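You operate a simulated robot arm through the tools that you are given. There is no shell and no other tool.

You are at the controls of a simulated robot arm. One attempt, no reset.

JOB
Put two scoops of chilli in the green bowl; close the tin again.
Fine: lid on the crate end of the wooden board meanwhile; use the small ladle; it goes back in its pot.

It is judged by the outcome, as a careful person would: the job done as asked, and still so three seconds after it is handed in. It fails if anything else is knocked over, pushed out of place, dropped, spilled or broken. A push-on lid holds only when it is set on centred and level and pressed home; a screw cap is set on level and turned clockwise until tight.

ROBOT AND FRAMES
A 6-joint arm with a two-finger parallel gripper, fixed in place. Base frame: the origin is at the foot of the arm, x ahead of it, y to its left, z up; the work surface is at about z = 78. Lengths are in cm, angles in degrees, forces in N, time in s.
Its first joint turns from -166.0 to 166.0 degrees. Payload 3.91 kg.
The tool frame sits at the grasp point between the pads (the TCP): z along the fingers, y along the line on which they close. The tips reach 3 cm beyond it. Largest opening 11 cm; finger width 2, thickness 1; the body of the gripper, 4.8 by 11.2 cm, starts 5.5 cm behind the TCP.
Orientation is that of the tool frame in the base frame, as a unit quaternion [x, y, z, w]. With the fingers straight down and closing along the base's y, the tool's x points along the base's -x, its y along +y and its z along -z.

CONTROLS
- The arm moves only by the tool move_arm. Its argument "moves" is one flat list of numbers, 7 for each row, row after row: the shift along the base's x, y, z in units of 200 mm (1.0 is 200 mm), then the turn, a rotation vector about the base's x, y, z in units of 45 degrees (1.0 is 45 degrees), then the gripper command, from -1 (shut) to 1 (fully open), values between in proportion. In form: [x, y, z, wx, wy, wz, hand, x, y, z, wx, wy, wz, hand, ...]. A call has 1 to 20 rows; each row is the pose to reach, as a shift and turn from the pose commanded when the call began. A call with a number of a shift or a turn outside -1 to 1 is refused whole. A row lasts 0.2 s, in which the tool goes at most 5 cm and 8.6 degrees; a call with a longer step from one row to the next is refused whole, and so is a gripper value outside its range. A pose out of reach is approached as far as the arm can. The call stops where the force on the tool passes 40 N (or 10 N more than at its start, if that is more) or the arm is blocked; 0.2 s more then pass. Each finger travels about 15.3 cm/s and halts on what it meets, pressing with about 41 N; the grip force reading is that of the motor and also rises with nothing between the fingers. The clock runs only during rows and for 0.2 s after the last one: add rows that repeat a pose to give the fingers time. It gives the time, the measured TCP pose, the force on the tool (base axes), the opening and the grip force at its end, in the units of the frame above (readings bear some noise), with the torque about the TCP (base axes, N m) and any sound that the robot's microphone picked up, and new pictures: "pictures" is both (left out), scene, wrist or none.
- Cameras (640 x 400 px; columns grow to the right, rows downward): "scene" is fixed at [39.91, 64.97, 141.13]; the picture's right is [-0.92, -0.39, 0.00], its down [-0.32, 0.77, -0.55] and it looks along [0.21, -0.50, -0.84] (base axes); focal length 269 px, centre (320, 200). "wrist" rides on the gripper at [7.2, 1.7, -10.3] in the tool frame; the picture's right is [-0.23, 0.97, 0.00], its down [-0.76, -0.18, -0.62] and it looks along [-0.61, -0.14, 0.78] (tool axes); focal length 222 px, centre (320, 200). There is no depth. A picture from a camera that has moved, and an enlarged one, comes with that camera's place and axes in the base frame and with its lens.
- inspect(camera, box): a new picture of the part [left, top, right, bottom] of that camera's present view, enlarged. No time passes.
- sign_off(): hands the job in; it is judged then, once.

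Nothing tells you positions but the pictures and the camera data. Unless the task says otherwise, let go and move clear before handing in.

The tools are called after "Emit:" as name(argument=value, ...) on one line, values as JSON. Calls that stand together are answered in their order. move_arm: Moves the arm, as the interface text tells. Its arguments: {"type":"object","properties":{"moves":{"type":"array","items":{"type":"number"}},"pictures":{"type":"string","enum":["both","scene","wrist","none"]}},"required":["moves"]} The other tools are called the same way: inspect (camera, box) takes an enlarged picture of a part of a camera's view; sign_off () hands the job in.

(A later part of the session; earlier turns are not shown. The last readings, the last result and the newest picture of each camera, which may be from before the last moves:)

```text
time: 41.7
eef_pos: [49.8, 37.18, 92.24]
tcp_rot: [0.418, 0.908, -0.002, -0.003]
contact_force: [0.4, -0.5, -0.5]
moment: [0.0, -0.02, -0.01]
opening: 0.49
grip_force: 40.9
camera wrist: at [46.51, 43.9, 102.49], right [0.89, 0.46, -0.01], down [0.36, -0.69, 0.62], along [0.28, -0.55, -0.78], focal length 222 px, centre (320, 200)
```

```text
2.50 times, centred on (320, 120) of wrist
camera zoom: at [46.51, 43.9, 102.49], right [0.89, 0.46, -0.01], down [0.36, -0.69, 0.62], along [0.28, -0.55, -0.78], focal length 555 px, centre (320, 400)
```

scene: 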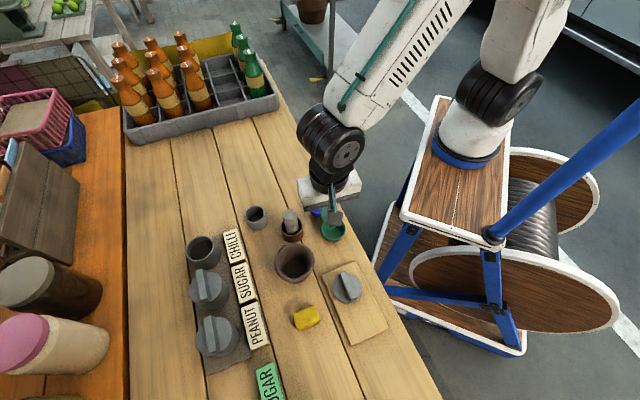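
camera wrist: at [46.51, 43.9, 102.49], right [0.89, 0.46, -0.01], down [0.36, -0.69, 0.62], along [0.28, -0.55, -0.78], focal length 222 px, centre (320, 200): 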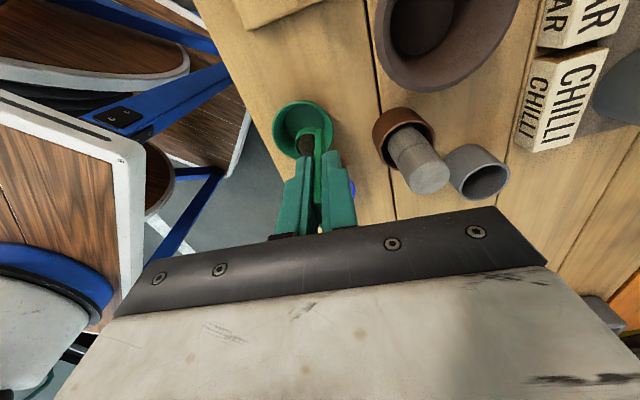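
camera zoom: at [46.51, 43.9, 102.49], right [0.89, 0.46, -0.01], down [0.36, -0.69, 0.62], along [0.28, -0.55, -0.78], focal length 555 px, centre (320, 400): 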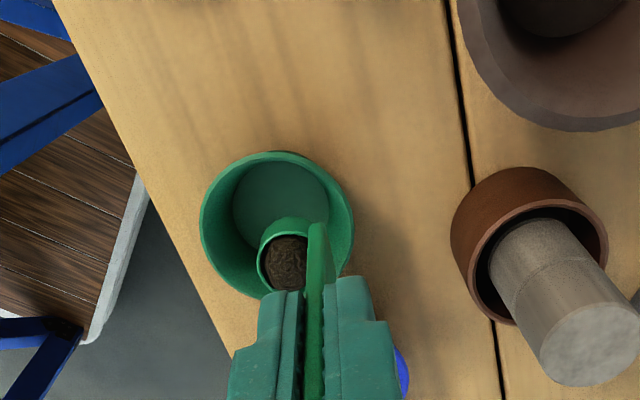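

The cup is over the bowl and level. I'll tip it sideways by turning about the closing axis, with the gripper swinging out over the free table side and the cup staying above the bowl's centre. I'll go a little at a time to see that the arm follows.

Emit:
move_arm(moves=[0.0208, -0.0398, -0.0023, 0.1267, 0.1083, 0, -1, 0.0411, -0.0794, -0.011, 0.2533, 0.2167, 0, -1, 0.0604, -0.1175, -0.026, 0.38, 0.325, 0, -1, 0.0604, -0.1175, -0.026, 0.38, 0.325, 0, -1])

Emit:
inspect(camera="scene", box=[250, 150, 410, 270])

Emit:
inspect(camera="wrist", box=[220, 40, 420, 200])

```text
time: 42.7
eef_pos: [51.05, 34.89, 91.5]
tcp_rot: [0.41, 0.891, 0.08, -0.179]
contact_force: [0.1, -0.1, -0.8]
moment: [-0.01, -0.02, 0.02]
opening: 0.51
grip_force: 41.1
camera wrist: at [50.7, 38.13, 103.99], right [0.88, 0.47, -0.09], down [0.48, -0.83, 0.28], along [0.06, -0.29, -0.96], focal length 222 px, centre (320, 200)
```

scene: 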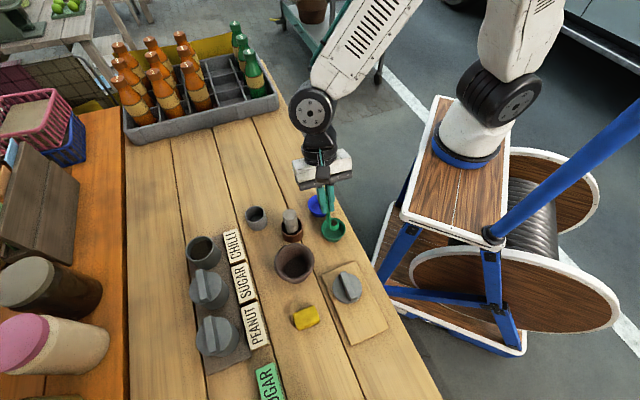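
wrist: 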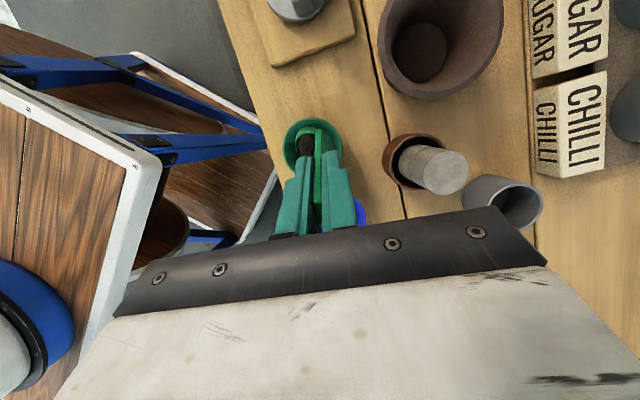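

```text
3.33 times, centred on (330, 210) of scene
camera zoom: at [39.91, 64.97, 141.13], right [-0.92, -0.39, 0.0], down [-0.32, 0.77, -0.55], along [0.21, -0.5, -0.84], focal length 898 px, centre (287, 167)
```

zoom: 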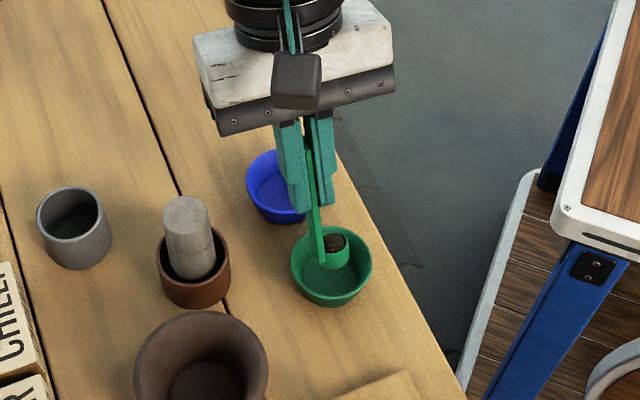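

```text
2.50 times, centred on (320, 120) of wrist
camera zoom: at [50.7, 38.13, 103.99], right [0.88, 0.47, -0.09], down [0.48, -0.83, 0.28], along [0.06, -0.29, -0.96], focal length 555 px, centre (320, 400)
```

zoom: 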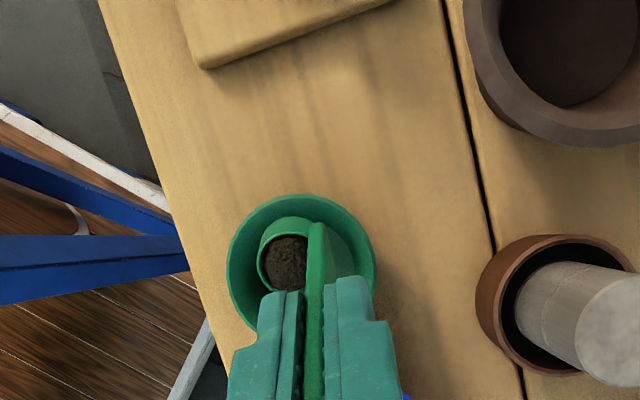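

The arm follows well and the cup stays over the bowl. I continue tipping to about 60°.

Emit:
move_arm(moves=[0.0293, -0.0342, -0.021, 0.1267, 0.1083, 0, -1, 0.0566, -0.0661, -0.048, 0.2533, 0.2167, 0, -1, 0.0813, -0.095, -0.08, 0.38, 0.325, 0, -1, 0.103, -0.1205, -0.1115, 0.5067, 0.4333, 0, -1, 0.1216, -0.1421, -0.1475, 0.6333, 0.5417, 0, -1, 0.1216, -0.1421, -0.1475, 0.6333, 0.5417, 0, -1])

Emit:
inspect(camera="scene", box=[250, 150, 410, 270])

Emit:
inspect(camera="wrist", box=[220, 40, 420, 200])

```text
time: 44.1
eef_pos: [53.44, 31.97, 88.59]
tcp_rot: [0.362, 0.786, 0.209, -0.456]
contact_force: [-0.5, -0.3, -0.8]
moment: [-0.01, 0.03, -0.01]
opening: 0.51
grip_force: 41.3
camera wrist: at [58.34, 29.11, 100.1], right [0.81, 0.55, -0.2], down [0.46, -0.81, -0.35], along [-0.35, 0.19, -0.91], focal length 222 px, centre (320, 200)
```

scene: 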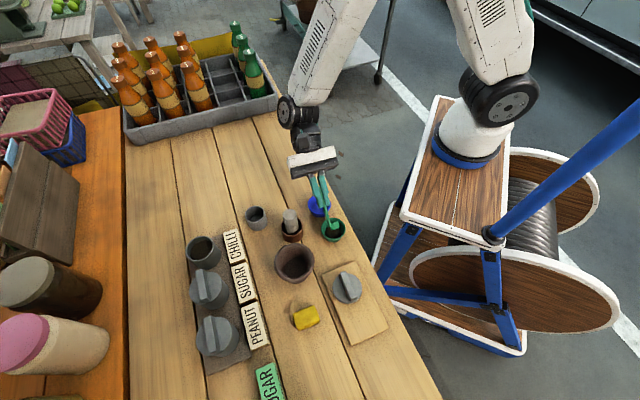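
wrist: 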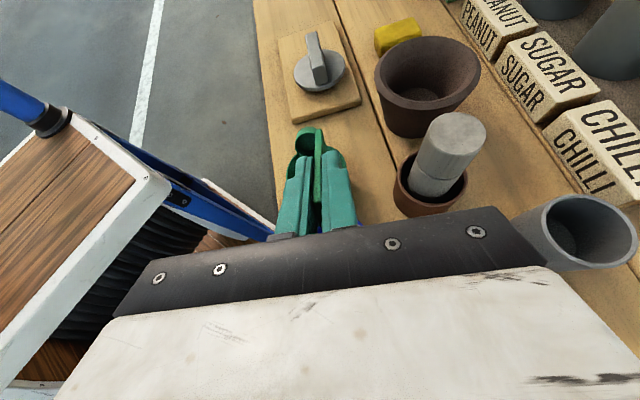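

```text
3.33 times, centred on (330, 210) of scene
camera zoom: at [39.91, 64.97, 141.13], right [-0.92, -0.39, 0.0], down [-0.32, 0.77, -0.55], along [0.21, -0.5, -0.84], focal length 898 px, centre (287, 167)
```

zoom: 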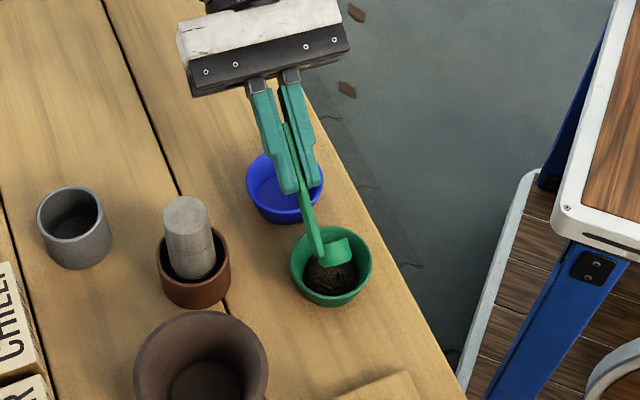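

```text
2.50 times, centred on (320, 120) of wrist
camera zoom: at [58.34, 29.11, 100.1], right [0.81, 0.55, -0.2], down [0.46, -0.81, -0.35], along [-0.35, 0.19, -0.91], focal length 555 px, centre (320, 400)
```

zoom: 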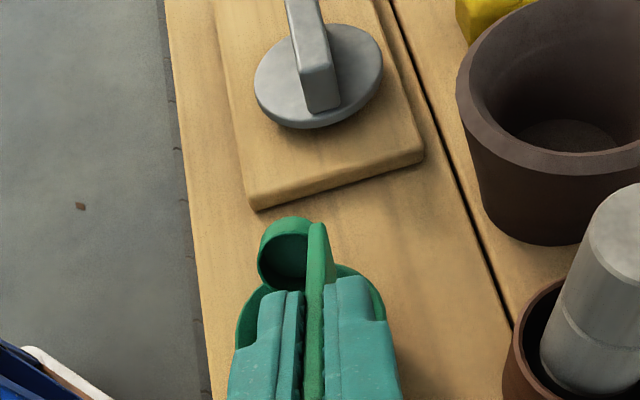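

The first scoop is in the green bowl, and the cup is empty. I'll turn the ladle upright again while rising, retracing the same path.

Emit:
move_arm(moves=[-0.0185, 0.0217, 0.056, -0.1267, -0.1083, 0, -1, -0.0403, 0.0471, 0.1075, -0.2533, -0.2167, 0, -1, -0.065, 0.076, 0.1545, -0.38, -0.325, 0, -1, -0.0923, 0.1079, 0.1965, -0.5067, -0.4333, 0, -1, -0.1216, 0.1421, 0.2325, -0.6333, -0.5417, 0, -1, -0.1524, 0.1782, 0.2625, -0.76, -0.65, 0, -1, -0.1843, 0.2155, 0.286, -0.8867, -0.7583, 0, -1, -0.1843, 0.2155, 0.286, -0.8867, -0.7583, 0, -1])

Emit:
inspect(camera="scene", box=[250, 150, 410, 270])

Emit:
inspect(camera="wrist", box=[220, 40, 420, 200])

```text
time: 45.9
eef_pos: [49.86, 36.23, 94.4]
tcp_rot: [0.417, 0.907, 0.027, -0.061]
contact_force: [1.1, 0.4, -0.3]
moment: [0.03, 0.02, -0.03]
opening: 0.52
grip_force: 40.6
camera wrist: at [47.39, 41.94, 105.62], right [0.89, 0.46, -0.03], down [0.41, -0.75, 0.52], along [0.21, -0.47, -0.85], focal length 222 px, centre (320, 200)
```

scene: 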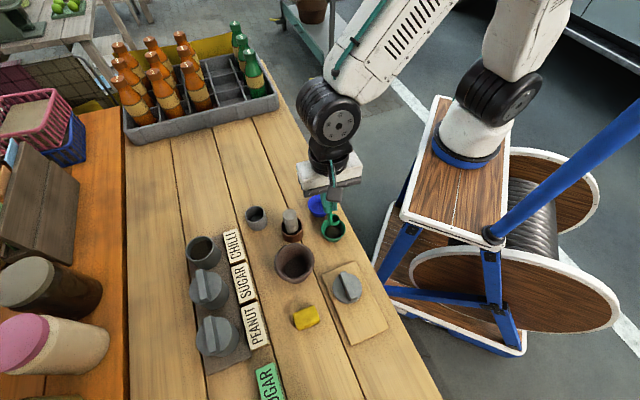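
wrist: 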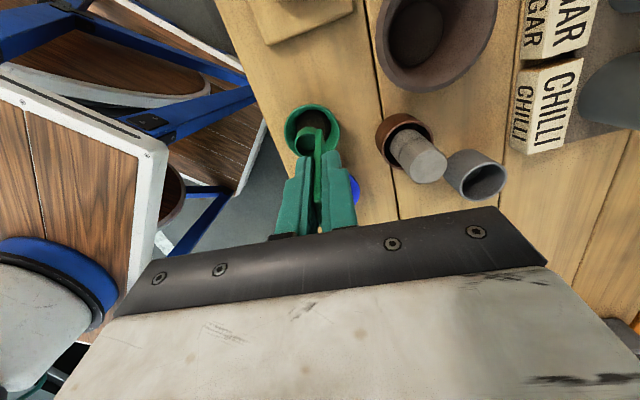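

```text
3.33 times, centred on (330, 210) of scene
camera zoom: at [39.91, 64.97, 141.13], right [-0.92, -0.39, 0.0], down [-0.32, 0.77, -0.55], along [0.21, -0.5, -0.84], focal length 898 px, centre (287, 167)
```

zoom: 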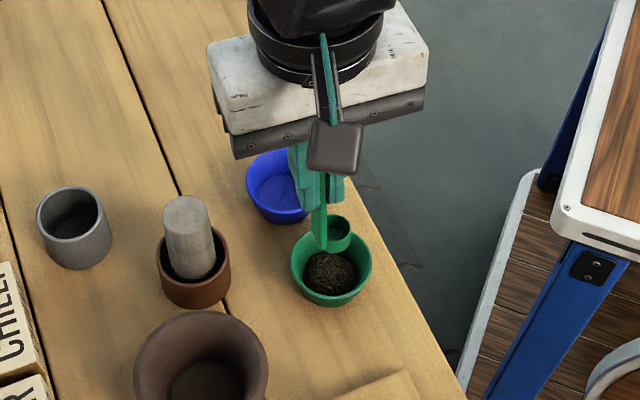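

```text
2.50 times, centred on (320, 120) of wrist
camera zoom: at [47.39, 41.94, 105.62], right [0.89, 0.46, -0.03], down [0.41, -0.75, 0.52], along [0.21, -0.47, -0.85], focal length 555 px, centre (320, 400)
```

zoom: 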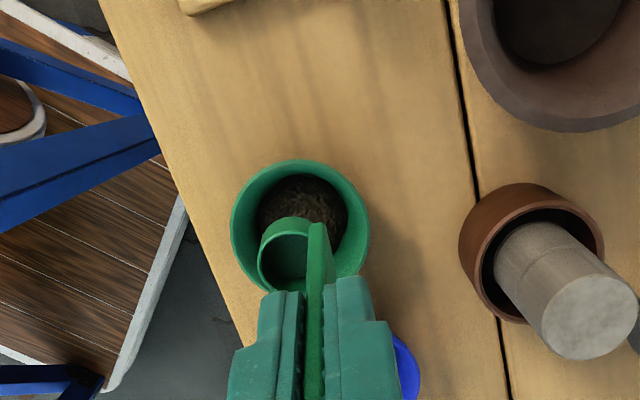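

One scoop is in the bowl, nothing spilled. I'll finish turning upright, rise, and carry the empty ladle back towards the tin for the second scoop.

Emit:
move_arm(moves=[-0.032, 0.0375, 0.06, -0.1267, -0.1083, 0, -1, -0.032, 0.0375, 0.2, -0.1267, -0.1083, 0, -1, -0.032, 0.0375, 0.3775, -0.1267, -0.1083, 0, -1, 0.1, 0.13, 0.3775, -0.1267, -0.1083, 0, -1, 0.28, 0.25, 0.3775, -0.1267, -0.1083, 0, -1, 0.46, 0.37, 0.3775, -0.1267, -0.1083, 0, -1, 0.64, 0.49, 0.3775, -0.1267, -0.1083, 0, -1, 0.8, 0.6, 0.3775, -0.1267, -0.1083, 0, -1, 0.92, 0.68, 0.3775, -0.1267, -0.1083, 0, -1, 0.95, 0.7, 0.3775, -0.1267, -0.1083, 0, -1])

Emit:
inspect(camera="scene", box=[250, 150, 410, 270])

Emit:
inspect(camera="wrist", box=[220, 20, 460, 200])

```text
time: 48.1
eef_pos: [68.89, 50.39, 101.89]
tcp_rot: [0.419, 0.908, -0.002, -0.002]
contact_force: [0.1, -0.1, -0.1]
moment: [0.06, 0.01, -0.02]
opening: 0.51
grip_force: 41.3
camera wrist: at [65.58, 57.04, 112.3], right [0.89, 0.46, -0.01], down [0.36, -0.69, 0.62], along [0.28, -0.55, -0.78], focal length 222 px, centre (320, 200)
```

scene: 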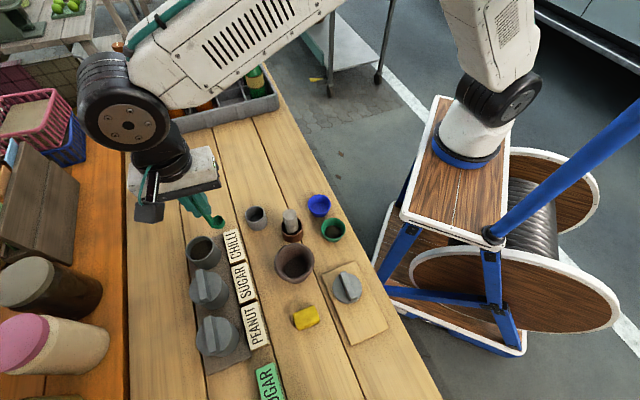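
wrist: 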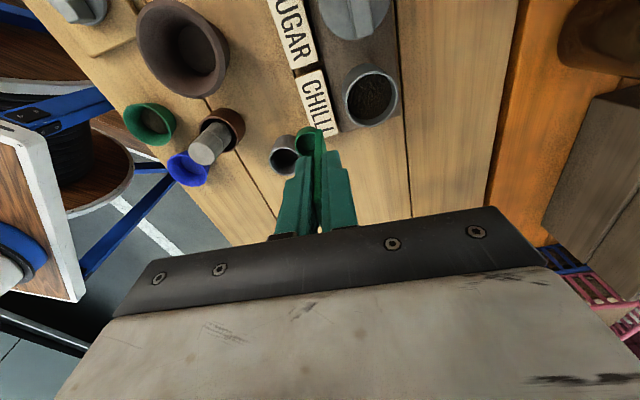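

```text
3.33 times, centred on (330, 210) of scene
camera zoom: at [39.91, 64.97, 141.13], right [-0.92, -0.39, 0.0], down [-0.32, 0.77, -0.55], along [0.21, -0.5, -0.84], focal length 898 px, centre (287, 167)
```

zoom: 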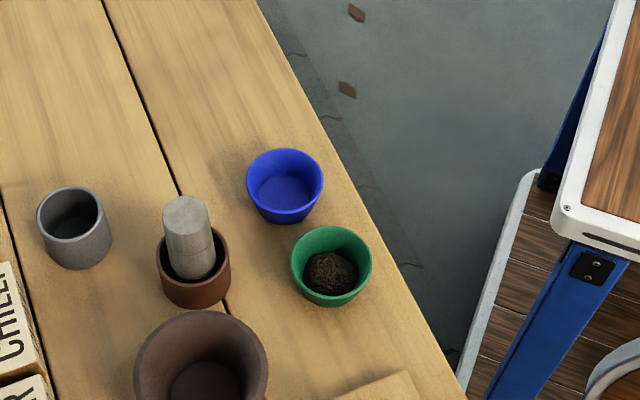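

```text
2.22 times, centred on (340, 110) of wrist
camera zoom: at [65.58, 57.04, 112.3], right [0.89, 0.46, -0.01], down [0.36, -0.69, 0.62], along [0.28, -0.55, -0.78], focal length 494 px, centre (276, 400)
```

zoom: 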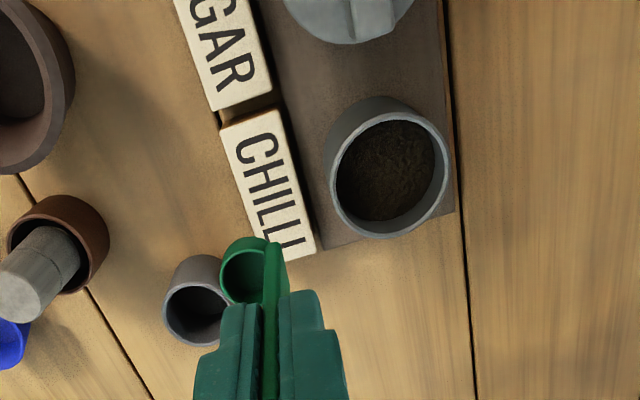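

The bowl holds one heaped scoop and all else is in place. Now I tilt the ladle over the tin for scoop two.

Emit:
move_arm(moves=[0.04, 0.02, -0.04, 0.087, -0.101, 0, -1, 0.08, 0.04, -0.09, 0.173, -0.203, 0, -1, 0.12, 0.06, -0.14, 0.26, -0.304, 0, -1, 0.14, 0.07, -0.2, 0.347, -0.406, 0, -1, 0.156, 0.076, -0.2435, 0.433, -0.507, 0, -1, 0.156, 0.076, -0.2435, 0.433, -0.507, 0, -1])

Emit:
inspect(camera="wrist", box=[230, 40, 430, 220])

Emit:
inspect(camera="scene", box=[150, 180, 270, 280])

```text
time: 49.5
eef_pos: [71.96, 51.81, 96.95]
tcp_rot: [0.405, 0.877, 0.235, 0.106]
contact_force: [-0.1, 0.2, 0.4]
moment: [-0.03, 0.03, -0.01]
opening: 0.49
grip_force: 41.3
camera wrist: at [64.54, 55.07, 106.93], right [0.79, 0.38, 0.48], down [0.14, -0.88, 0.45], along [0.6, -0.29, -0.75], focal length 222 px, centre (320, 200)
```

scene: 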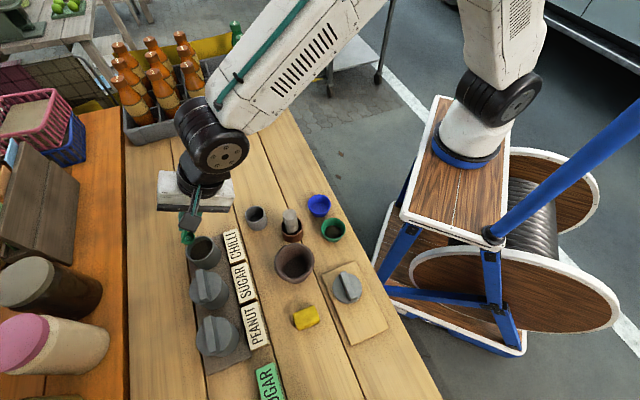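
wrist: 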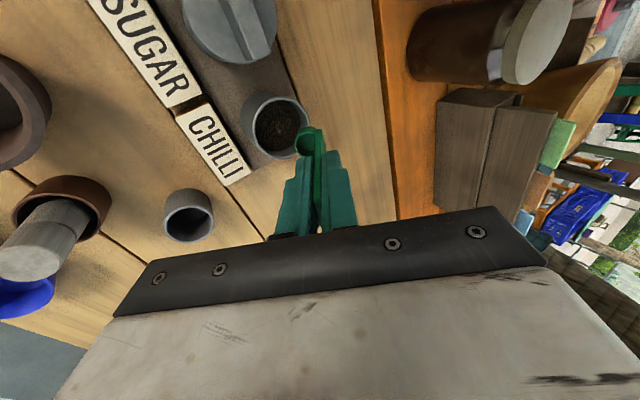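

```text
2.22 times, centred on (330, 130) of wrist
camera zoom: at [64.54, 55.07, 106.93], right [0.79, 0.38, 0.48], down [0.14, -0.88, 0.45], along [0.6, -0.29, -0.75], focal length 494 px, centre (298, 356)
```

zoom: 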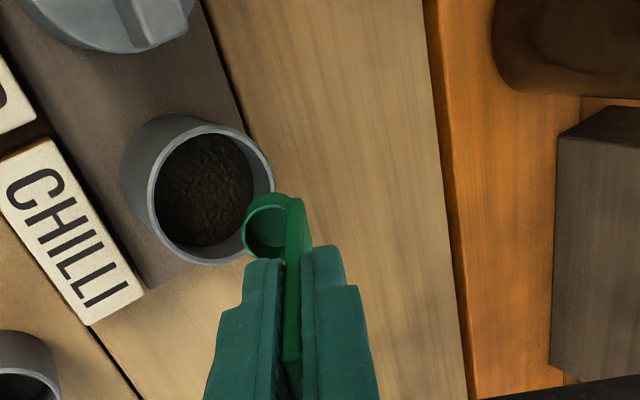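

```text
4.00 times, centred on (210, 230) of scene
camera zoom: at [39.91, 64.97, 141.13], right [-0.92, -0.39, 0.0], down [-0.32, 0.77, -0.55], along [0.21, -0.5, -0.84], focal length 1077 px, centre (760, 80)
```

zoom: 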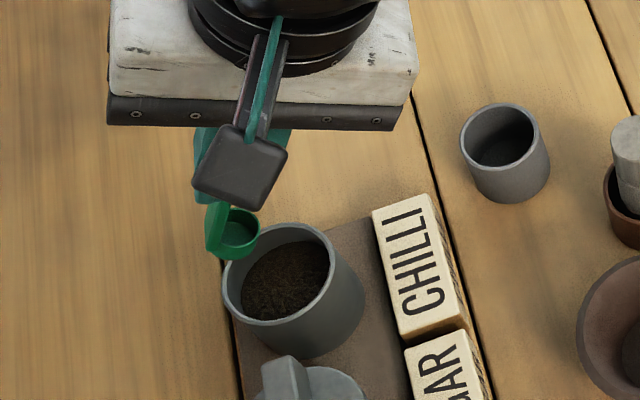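

Emit:
move_arm(moves=[-0.0075, -0.0065, -0.1, 0, 0, 0, -1, -0.0075, -0.0065, -0.2, 0, 0, 0, -1, -0.0075, -0.0065, -0.27, 0, 0, 0, -1, -0.0075, -0.0065, -0.31, 0, 0, 0, -1, -0.0075, -0.0065, -0.335, 0, 0, 0, -1, -0.0075, -0.0065, -0.345, 0, 0, 0, -1, -0.0075, -0.0065, -0.345, 0, 0, 0, -1])

Emit:
inspect(camera="wrist", box=[230, 40, 430, 220])

Emit:
inspect(camera="scene", box=[150, 190, 270, 290])

```text
time: 51.1
eef_pos: [71.8, 51.78, 90.15]
tcp_rot: [0.404, 0.878, 0.234, 0.107]
contact_force: [-1.0, 0.2, 2.3]
moment: [0.03, -0.03, -0.04]
opening: 0.5
grip_force: 40.9
camera wrist: at [64.37, 54.9, 100.04], right [0.79, 0.38, 0.48], down [0.14, -0.88, 0.45], along [0.6, -0.29, -0.75], focal length 222 px, centre (320, 200)
```

scene: 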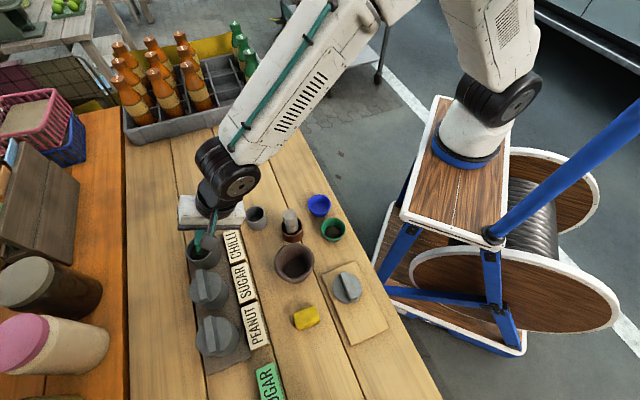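
wrist: 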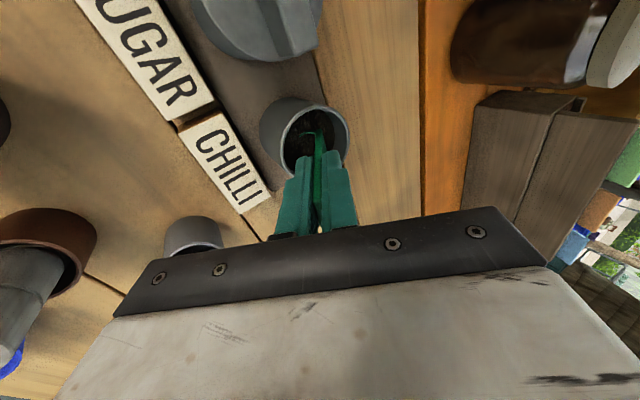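

```text
2.22 times, centred on (330, 130) of wrist
camera zoom: at [64.37, 54.9, 100.04], right [0.79, 0.38, 0.48], down [0.14, -0.88, 0.45], along [0.6, -0.29, -0.75], focal length 494 px, centre (298, 356)
```

zoom: 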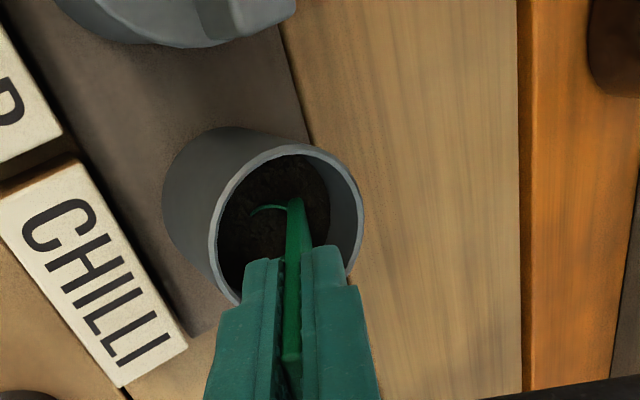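

```text
4.00 times, centred on (210, 240) of scene
camera zoom: at [39.91, 64.97, 141.13], right [-0.92, -0.39, 0.0], down [-0.32, 0.77, -0.55], along [0.21, -0.5, -0.84], focal length 1077 px, centre (760, 40)
```

zoom: 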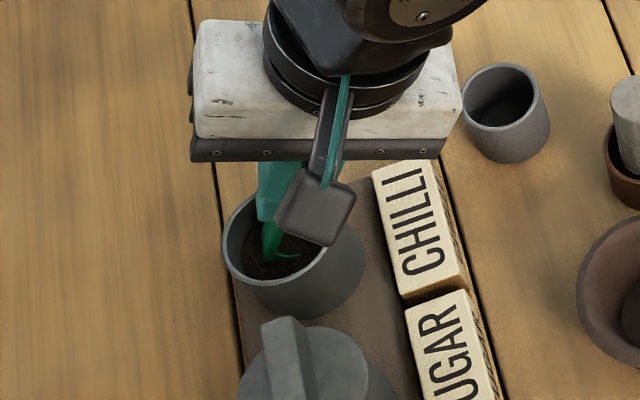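

Emit:
move_arm(moves=[0, 0, -0.0075, 0, 0, 0, -1, 0, 0, -0.0125, 0, 0, 0, -1, -0.019, -0.0163, -0.0125, 0, 0, 0, -1, -0.038, -0.0325, -0.0125, 0, 0, 0, -1, -0.038, -0.0325, -0.0125, 0, 0, 0, -1, -0.0005, -0.0004, -0.0065, -0.108, 0.127, 0, -1, 0.037, 0.0318, -0.001, -0.217, 0.253, 0, -1, 0.0745, 0.0639, 0.004, -0.325, 0.38, 0, -1, 0.112, 0.096, 0.009, -0.433, 0.507, 0, -1, 0.112, 0.096, 0.009, -0.433, 0.507, 0, -1])

Emit:
inspect(camera="wrist", box=[230, 40, 430, 220])

Emit:
inspect(camera="scene", box=[150, 190, 270, 290])

```text
time: 53.3
eef_pos: [73.95, 53.66, 90.34]
tcp_rot: [0.418, 0.908, -0.003, -0.002]
contact_force: [0.5, 0.8, 9.2]
moment: [0.14, -0.06, -0.01]
opening: 0.5
grip_force: 41.2
camera wrist: at [70.66, 60.28, 100.62], right [0.89, 0.46, -0.01], down [0.36, -0.69, 0.62], along [0.28, -0.56, -0.78], focal length 222 px, centre (320, 200)
```

scene: 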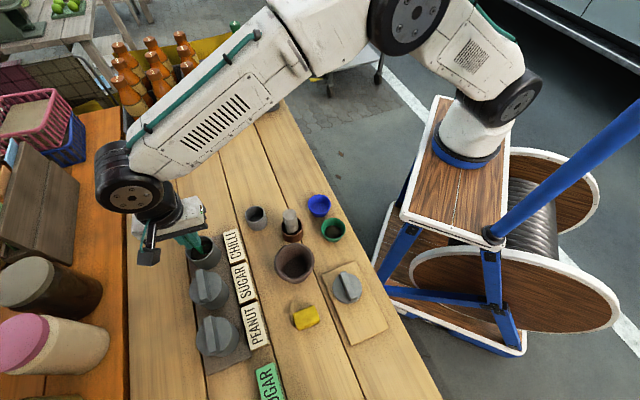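
wrist: 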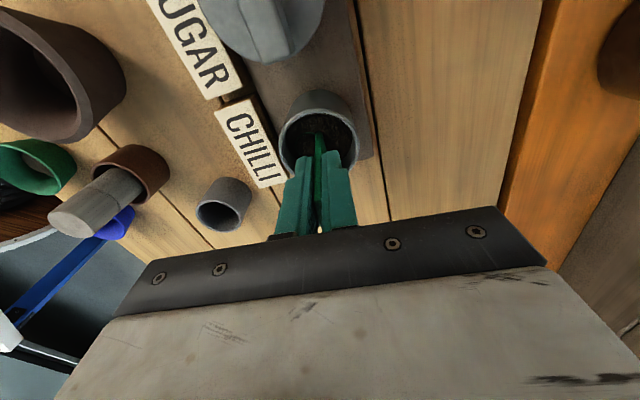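

```text
2.22 times, centred on (330, 130) of wrist
camera zoom: at [70.66, 60.28, 100.62], right [0.89, 0.46, -0.01], down [0.36, -0.69, 0.62], along [0.28, -0.56, -0.78], focal length 494 px, centre (298, 356)
```

zoom: 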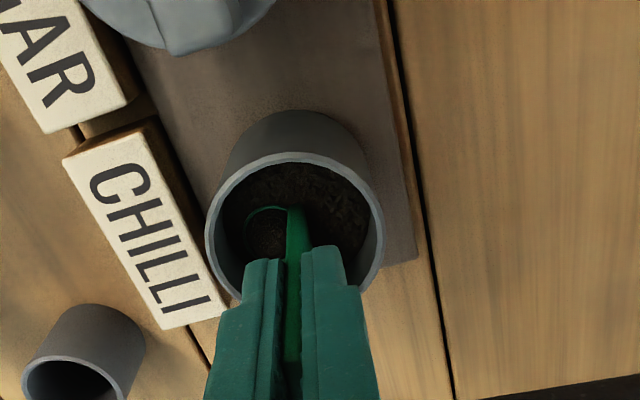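

```text
4.00 times, centred on (210, 240) of scene
camera zoom: at [39.91, 64.97, 141.13], right [-0.92, -0.39, 0.0], down [-0.32, 0.77, -0.55], along [0.21, -0.5, -0.84], focal length 1077 px, centre (760, 40)
```

zoom: 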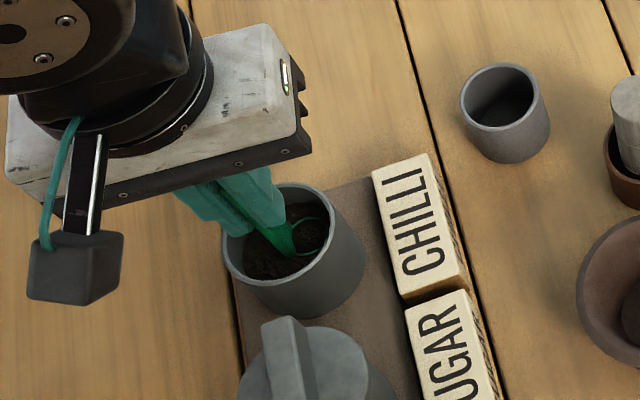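

The cup is level and sitting full in the chilli, with a slight 9 N upward push. I'll raise it straight up and check it.

Emit:
move_arm(moves=[0, 0, 0.03, 0, 0, 0, -1, 0, 0, 0.08, 0, 0, 0, -1, 0, 0, 0.15, 0, 0, 0, -1, 0, 0, 0.23, 0, 0, 0, -1, 0, 0, 0.32, 0, 0, 0, -1, 0, 0, 0.4, 0, 0, 0, -1, 0, 0, 0.4, 0, 0, 0, -1])

Emit:
inspect(camera="wrist", box=[270, 80, 370, 180])

Emit:
inspect(camera="scene", box=[150, 190, 250, 270])

```text
time: 54.9
eef_pos: [74.12, 53.62, 98.22]
tcp_rot: [0.418, 0.908, -0.002, -0.003]
contact_force: [-0.7, 0.0, 0.4]
moment: [-0.01, -0.03, -0.01]
opening: 0.49
grip_force: 41.0
camera wrist: at [70.81, 60.31, 108.73], right [0.89, 0.46, -0.01], down [0.36, -0.69, 0.62], along [0.28, -0.55, -0.78], focal length 222 px, centre (320, 200)
```

scene: 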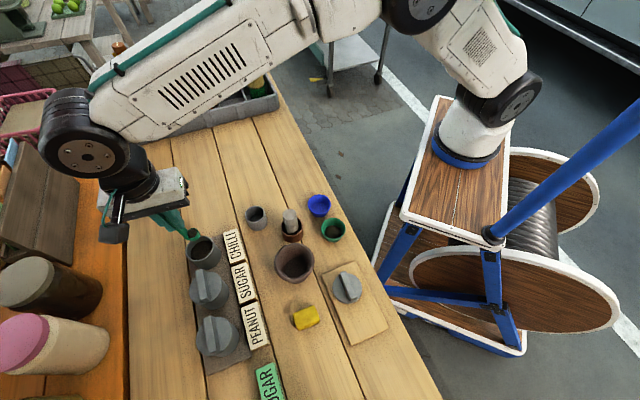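
wrist: 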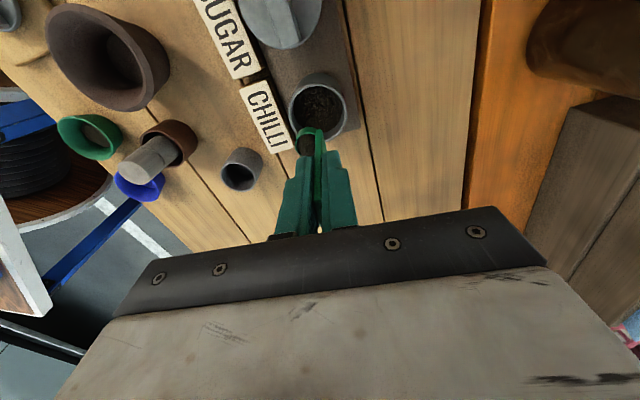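

```text
4.00 times, centred on (320, 130) of wrist
camera zoom: at [70.81, 60.31, 108.73], right [0.89, 0.46, -0.01], down [0.36, -0.69, 0.62], along [0.28, -0.55, -0.78], focal length 888 px, centre (320, 480)
```

zoom: 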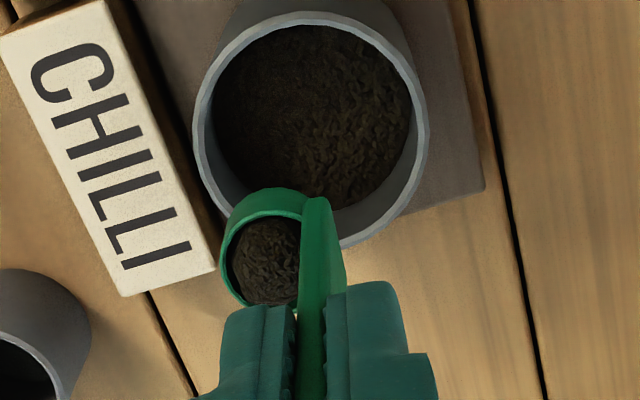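

```text
5.00 times, centred on (200, 230) of scene
camera zoom: at [39.91, 64.97, 141.13], right [-0.92, -0.39, 0.0], down [-0.32, 0.77, -0.55], along [0.21, -0.5, -0.84], focal length 1346 px, centre (920, 50)
```

zoom: 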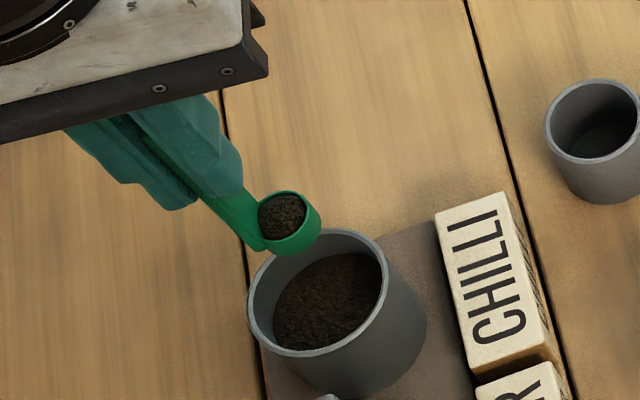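

The second scoop is full. I'll carry it level along the same path to the bowl.

Emit:
move_arm(moves=[0, 0, 0.05, 0, 0, 0, -1, -0.02, -0.014, 0.12, 0, 0, 0, -1, -0.08, -0.054, 0.18, 0, 0, 0, -1, -0.17, -0.115, 0.18, 0, 0, 0, -1, -0.28, -0.189, 0.18, 0, 0, 0, -1, -0.4, -0.27, 0.18, 0, 0, 0, -1, -0.52, -0.349, 0.18, 0, 0, 0, -1, -0.64, -0.43, 0.18, 0, 0, 0, -1, -0.74, -0.496, 0.18, 0, 0, 0, -1, -0.82, -0.55, 0.18, 0, 0, 0, -1, -0.86, -0.576, 0.18, 0, 0, 0, -1, -0.881, -0.589, 0.18, 0, 0, 0, -1], pictures="none")

Emit:
inspect(camera="scene", box=[230, 110, 390, 260])

Emit:
inspect(camera="wrist", box=[220, 40, 420, 200])

```text
time: 57.5
eef_pos: [56.5, 41.71, 101.89]
tcp_rot: [0.418, 0.908, -0.002, -0.003]
contact_force: [0.3, 0.6, -0.8]
moment: [0.01, 0.0, -0.04]
opening: 0.49
grip_force: 40.8
```

```text
2.67 times, centred on (310, 185) of scene
camera zoom: at [39.91, 64.97, 141.13], right [-0.92, -0.39, 0.0], down [-0.32, 0.77, -0.55], along [0.21, -0.5, -0.84], focal length 718 px, centre (347, 240)
```

zoom: 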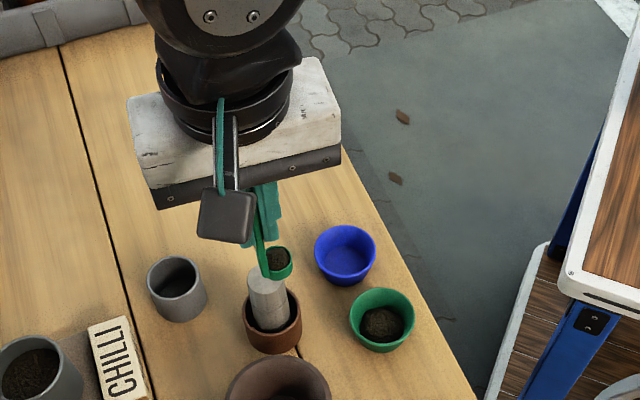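

```text
2.50 times, centred on (320, 120) of wrist
camera zoom: at [53.16, 48.5, 112.33], right [0.89, 0.46, -0.01], down [0.36, -0.69, 0.62], along [0.28, -0.55, -0.78], focal length 555 px, centre (320, 400)
```

zoom: 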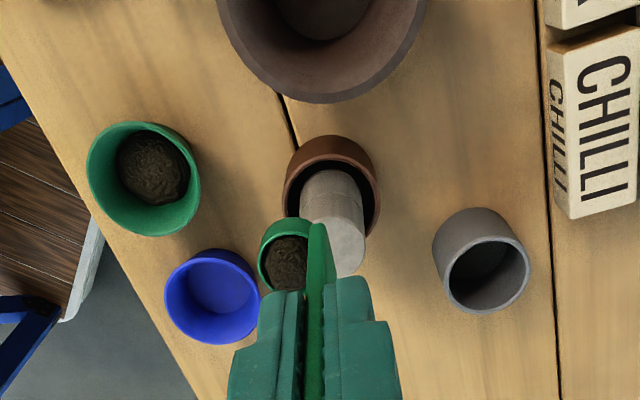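

Emit:
move_arm(moves=[-0.03, -0.021, 0, 0, 0, 0, -1, -0.09, -0.063, 0, 0, 0, 0, -1, -0.17, -0.12, 0, 0, 0, 0, -1, -0.25, -0.178, 0, 0, 0, 0, -1, -0.31, -0.22, -0.02, 0, 0, 0, -1, -0.3275, -0.2325, -0.07, 0, 0, 0, -1, -0.3275, -0.2325, -0.16, 0, 0, 0, -1, -0.3275, -0.2325, -0.26, 0, 0, 0, -1, -0.3275, -0.2325, -0.36, 0, 0, 0, -1, -0.3275, -0.2325, -0.44, 0, 0, 0, -1, -0.3275, -0.2325, -0.48, 0, 0, 0, -1, -0.3275, -0.2325, -0.492, 0, 0, 0, -1, -0.3275, -0.2325, -0.492, 0, 0, 0, -1], pictures="none")

Emit:
inspect(camera="scene", box=[250, 150, 410, 270])

Emit:
inspect(camera="wrist", box=[220, 40, 420, 200])

```text
time: 60.3
eef_pos: [49.81, 37.26, 92.0]
tcp_rot: [0.418, 0.908, -0.002, -0.002]
contact_force: [-0.5, 0.0, -0.4]
moment: [0.01, -0.03, -0.05]
opening: 0.51
grip_force: 41.5
```

```text
3.33 times, centred on (330, 210) of scene
camera zoom: at [39.91, 64.97, 141.13], right [-0.92, -0.39, 0.0], down [-0.32, 0.77, -0.55], along [0.21, -0.5, -0.84], focal length 898 px, centre (287, 167)
```

zoom: 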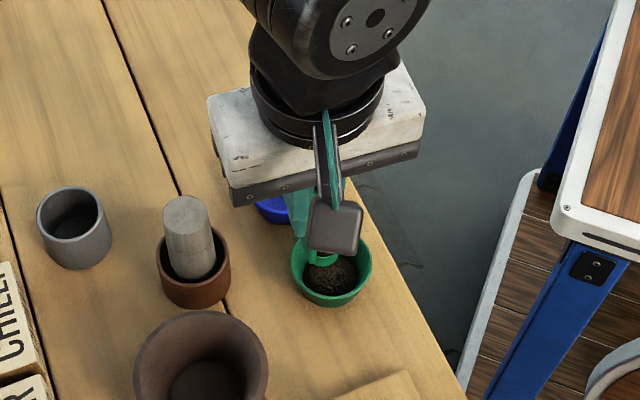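

```text
2.50 times, centred on (320, 120) of wrist
camera zoom: at [46.52, 43.93, 102.48], right [0.89, 0.46, -0.01], down [0.36, -0.69, 0.62], along [0.28, -0.55, -0.78], focal length 555 px, centre (320, 400)
```

zoom: 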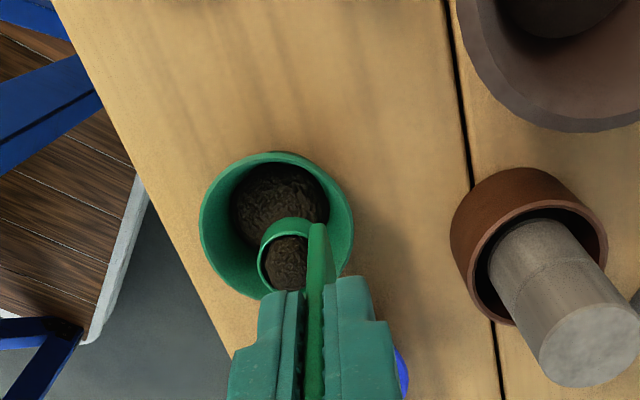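

The cup is back over the bowl at the same pose as before. I'll repeat the same tipping motion, first to 22.5° and then on to 60°.

Emit:
move_arm(moves=[0.0208, -0.0398, -0.0023, 0.1267, 0.1083, 0, -1, 0.0411, -0.0794, -0.011, 0.2533, 0.2167, 0, -1, 0.0604, -0.1175, -0.026, 0.38, 0.325, 0, -1, 0.0604, -0.1175, -0.026, 0.38, 0.325, 0, -1], pictures="none")

Emit:
move_arm(moves=[0.0293, -0.0342, -0.021, 0.1267, 0.1083, 0, -1, 0.0566, -0.0661, -0.048, 0.2533, 0.2167, 0, -1, 0.0813, -0.095, -0.08, 0.38, 0.325, 0, -1, 0.103, -0.1205, -0.1115, 0.5067, 0.4333, 0, -1, 0.1216, -0.1421, -0.1475, 0.6333, 0.5417, 0, -1, 0.1216, -0.1421, -0.1475, 0.6333, 0.5417, 0, -1])

Emit:
inspect(camera="scene", box=[250, 150, 410, 270])

Emit:
inspect(camera="wrist", box=[220, 40, 420, 200])

```text
time: 61.3
eef_pos: [51.05, 34.77, 91.59]
tcp_rot: [0.41, 0.891, 0.08, -0.18]
contact_force: [-0.2, 0.7, 0.2]
moment: [-0.02, 0.0, 0.01]
opening: 0.5
grip_force: 40.9
```

```text
time: 62.7
eef_pos: [53.46, 31.99, 88.64]
tcp_rot: [0.361, 0.786, 0.208, -0.456]
contact_force: [0.9, -0.1, 0.8]
moment: [-0.02, -0.01, 0.06]
opening: 0.48
grip_force: 41.3
camera wrist: at [58.36, 29.14, 100.08], right [0.81, 0.55, -0.2], down [0.46, -0.81, -0.35], along [-0.36, 0.19, -0.91], focal length 222 px, centre (320, 200)
```

scene: 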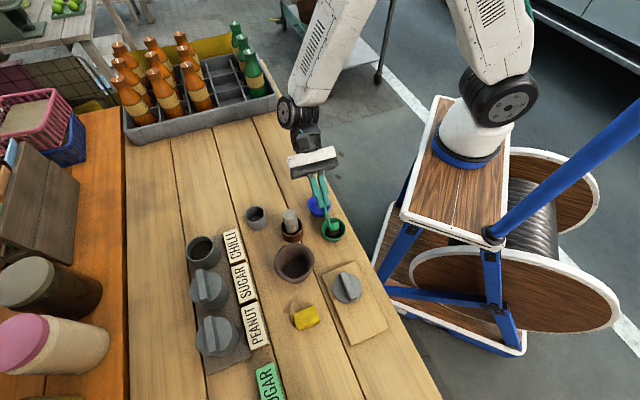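
wrist: 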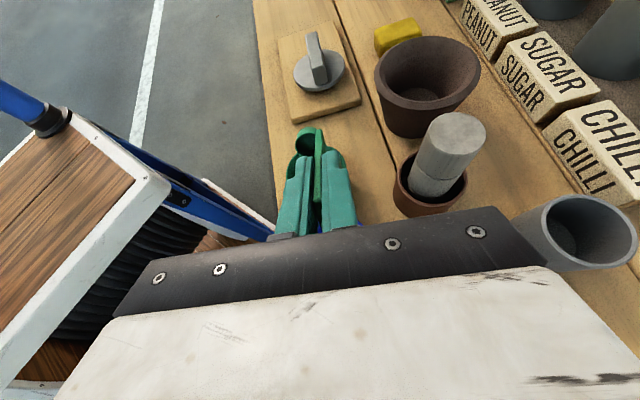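

```text
3.33 times, centred on (330, 210) of scene
camera zoom: at [39.91, 64.97, 141.13], right [-0.92, -0.39, 0.0], down [-0.32, 0.77, -0.55], along [0.21, -0.5, -0.84], focal length 898 px, centre (287, 167)
```

zoom: 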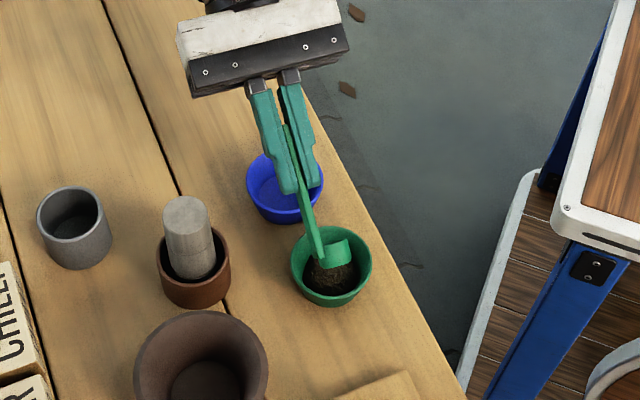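

```text
2.50 times, centred on (320, 120) of wrist
camera zoom: at [58.36, 29.14, 100.08], right [0.81, 0.55, -0.2], down [0.46, -0.81, -0.35], along [-0.36, 0.19, -0.91], focal length 555 px, centre (320, 400)
```

zoom: 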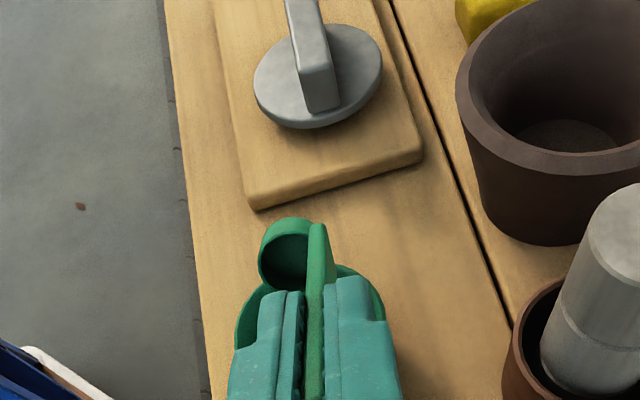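

The second scoop is emptied into the bowl. I'll turn the ladle upright again while rising.

Emit:
move_arm(moves=[-0.0185, 0.0217, 0.056, -0.1267, -0.1083, 0, -1, -0.0403, 0.0471, 0.1075, -0.2533, -0.2167, 0, -1, -0.065, 0.076, 0.1545, -0.38, -0.325, 0, -1, -0.0923, 0.1079, 0.1965, -0.5067, -0.4333, 0, -1, -0.1216, 0.1421, 0.2325, -0.6333, -0.5417, 0, -1, -0.1524, 0.1782, 0.2625, -0.76, -0.65, 0, -1, -0.1843, 0.2155, 0.286, -0.8867, -0.7583, 0, -1, -0.1843, 0.2155, 0.286, -0.8867, -0.7583, 0, -1])

Emit:
inspect(camera="scene", box=[250, 150, 410, 270])

Emit:
inspect(camera="wrist", box=[220, 40, 420, 200])

```text
time: 64.5
eef_pos: [49.75, 36.42, 94.45]
tcp_rot: [0.418, 0.906, 0.027, -0.061]
contact_force: [0.3, 0.3, -0.7]
moment: [0.0, 0.0, -0.02]
opening: 0.48
grip_force: 41.2
camera wrist: at [47.42, 41.98, 105.58], right [0.89, 0.46, -0.03], down [0.41, -0.75, 0.52], along [0.21, -0.47, -0.85], focal length 222 px, centre (320, 200)
```

scene: 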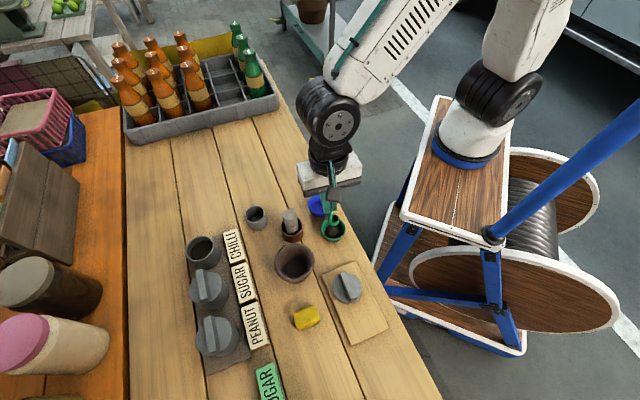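
wrist: 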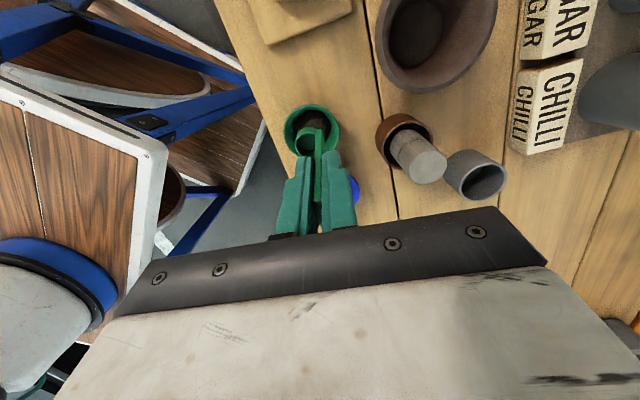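

```text
3.33 times, centred on (330, 210) of scene
camera zoom: at [39.91, 64.97, 141.13], right [-0.92, -0.39, 0.0], down [-0.32, 0.77, -0.55], along [0.21, -0.5, -0.84], focal length 898 px, centre (287, 167)
```

zoom: 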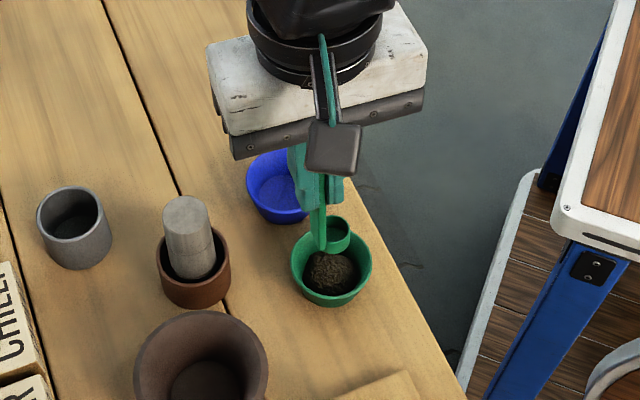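

```text
2.50 times, centred on (320, 120) of wrist
camera zoom: at [47.42, 41.98, 105.58], right [0.89, 0.46, -0.03], down [0.41, -0.75, 0.52], along [0.21, -0.47, -0.85], focal length 555 px, centre (320, 400)
```

zoom: 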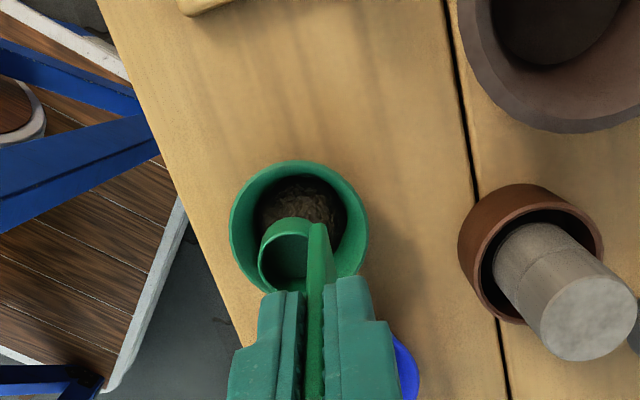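

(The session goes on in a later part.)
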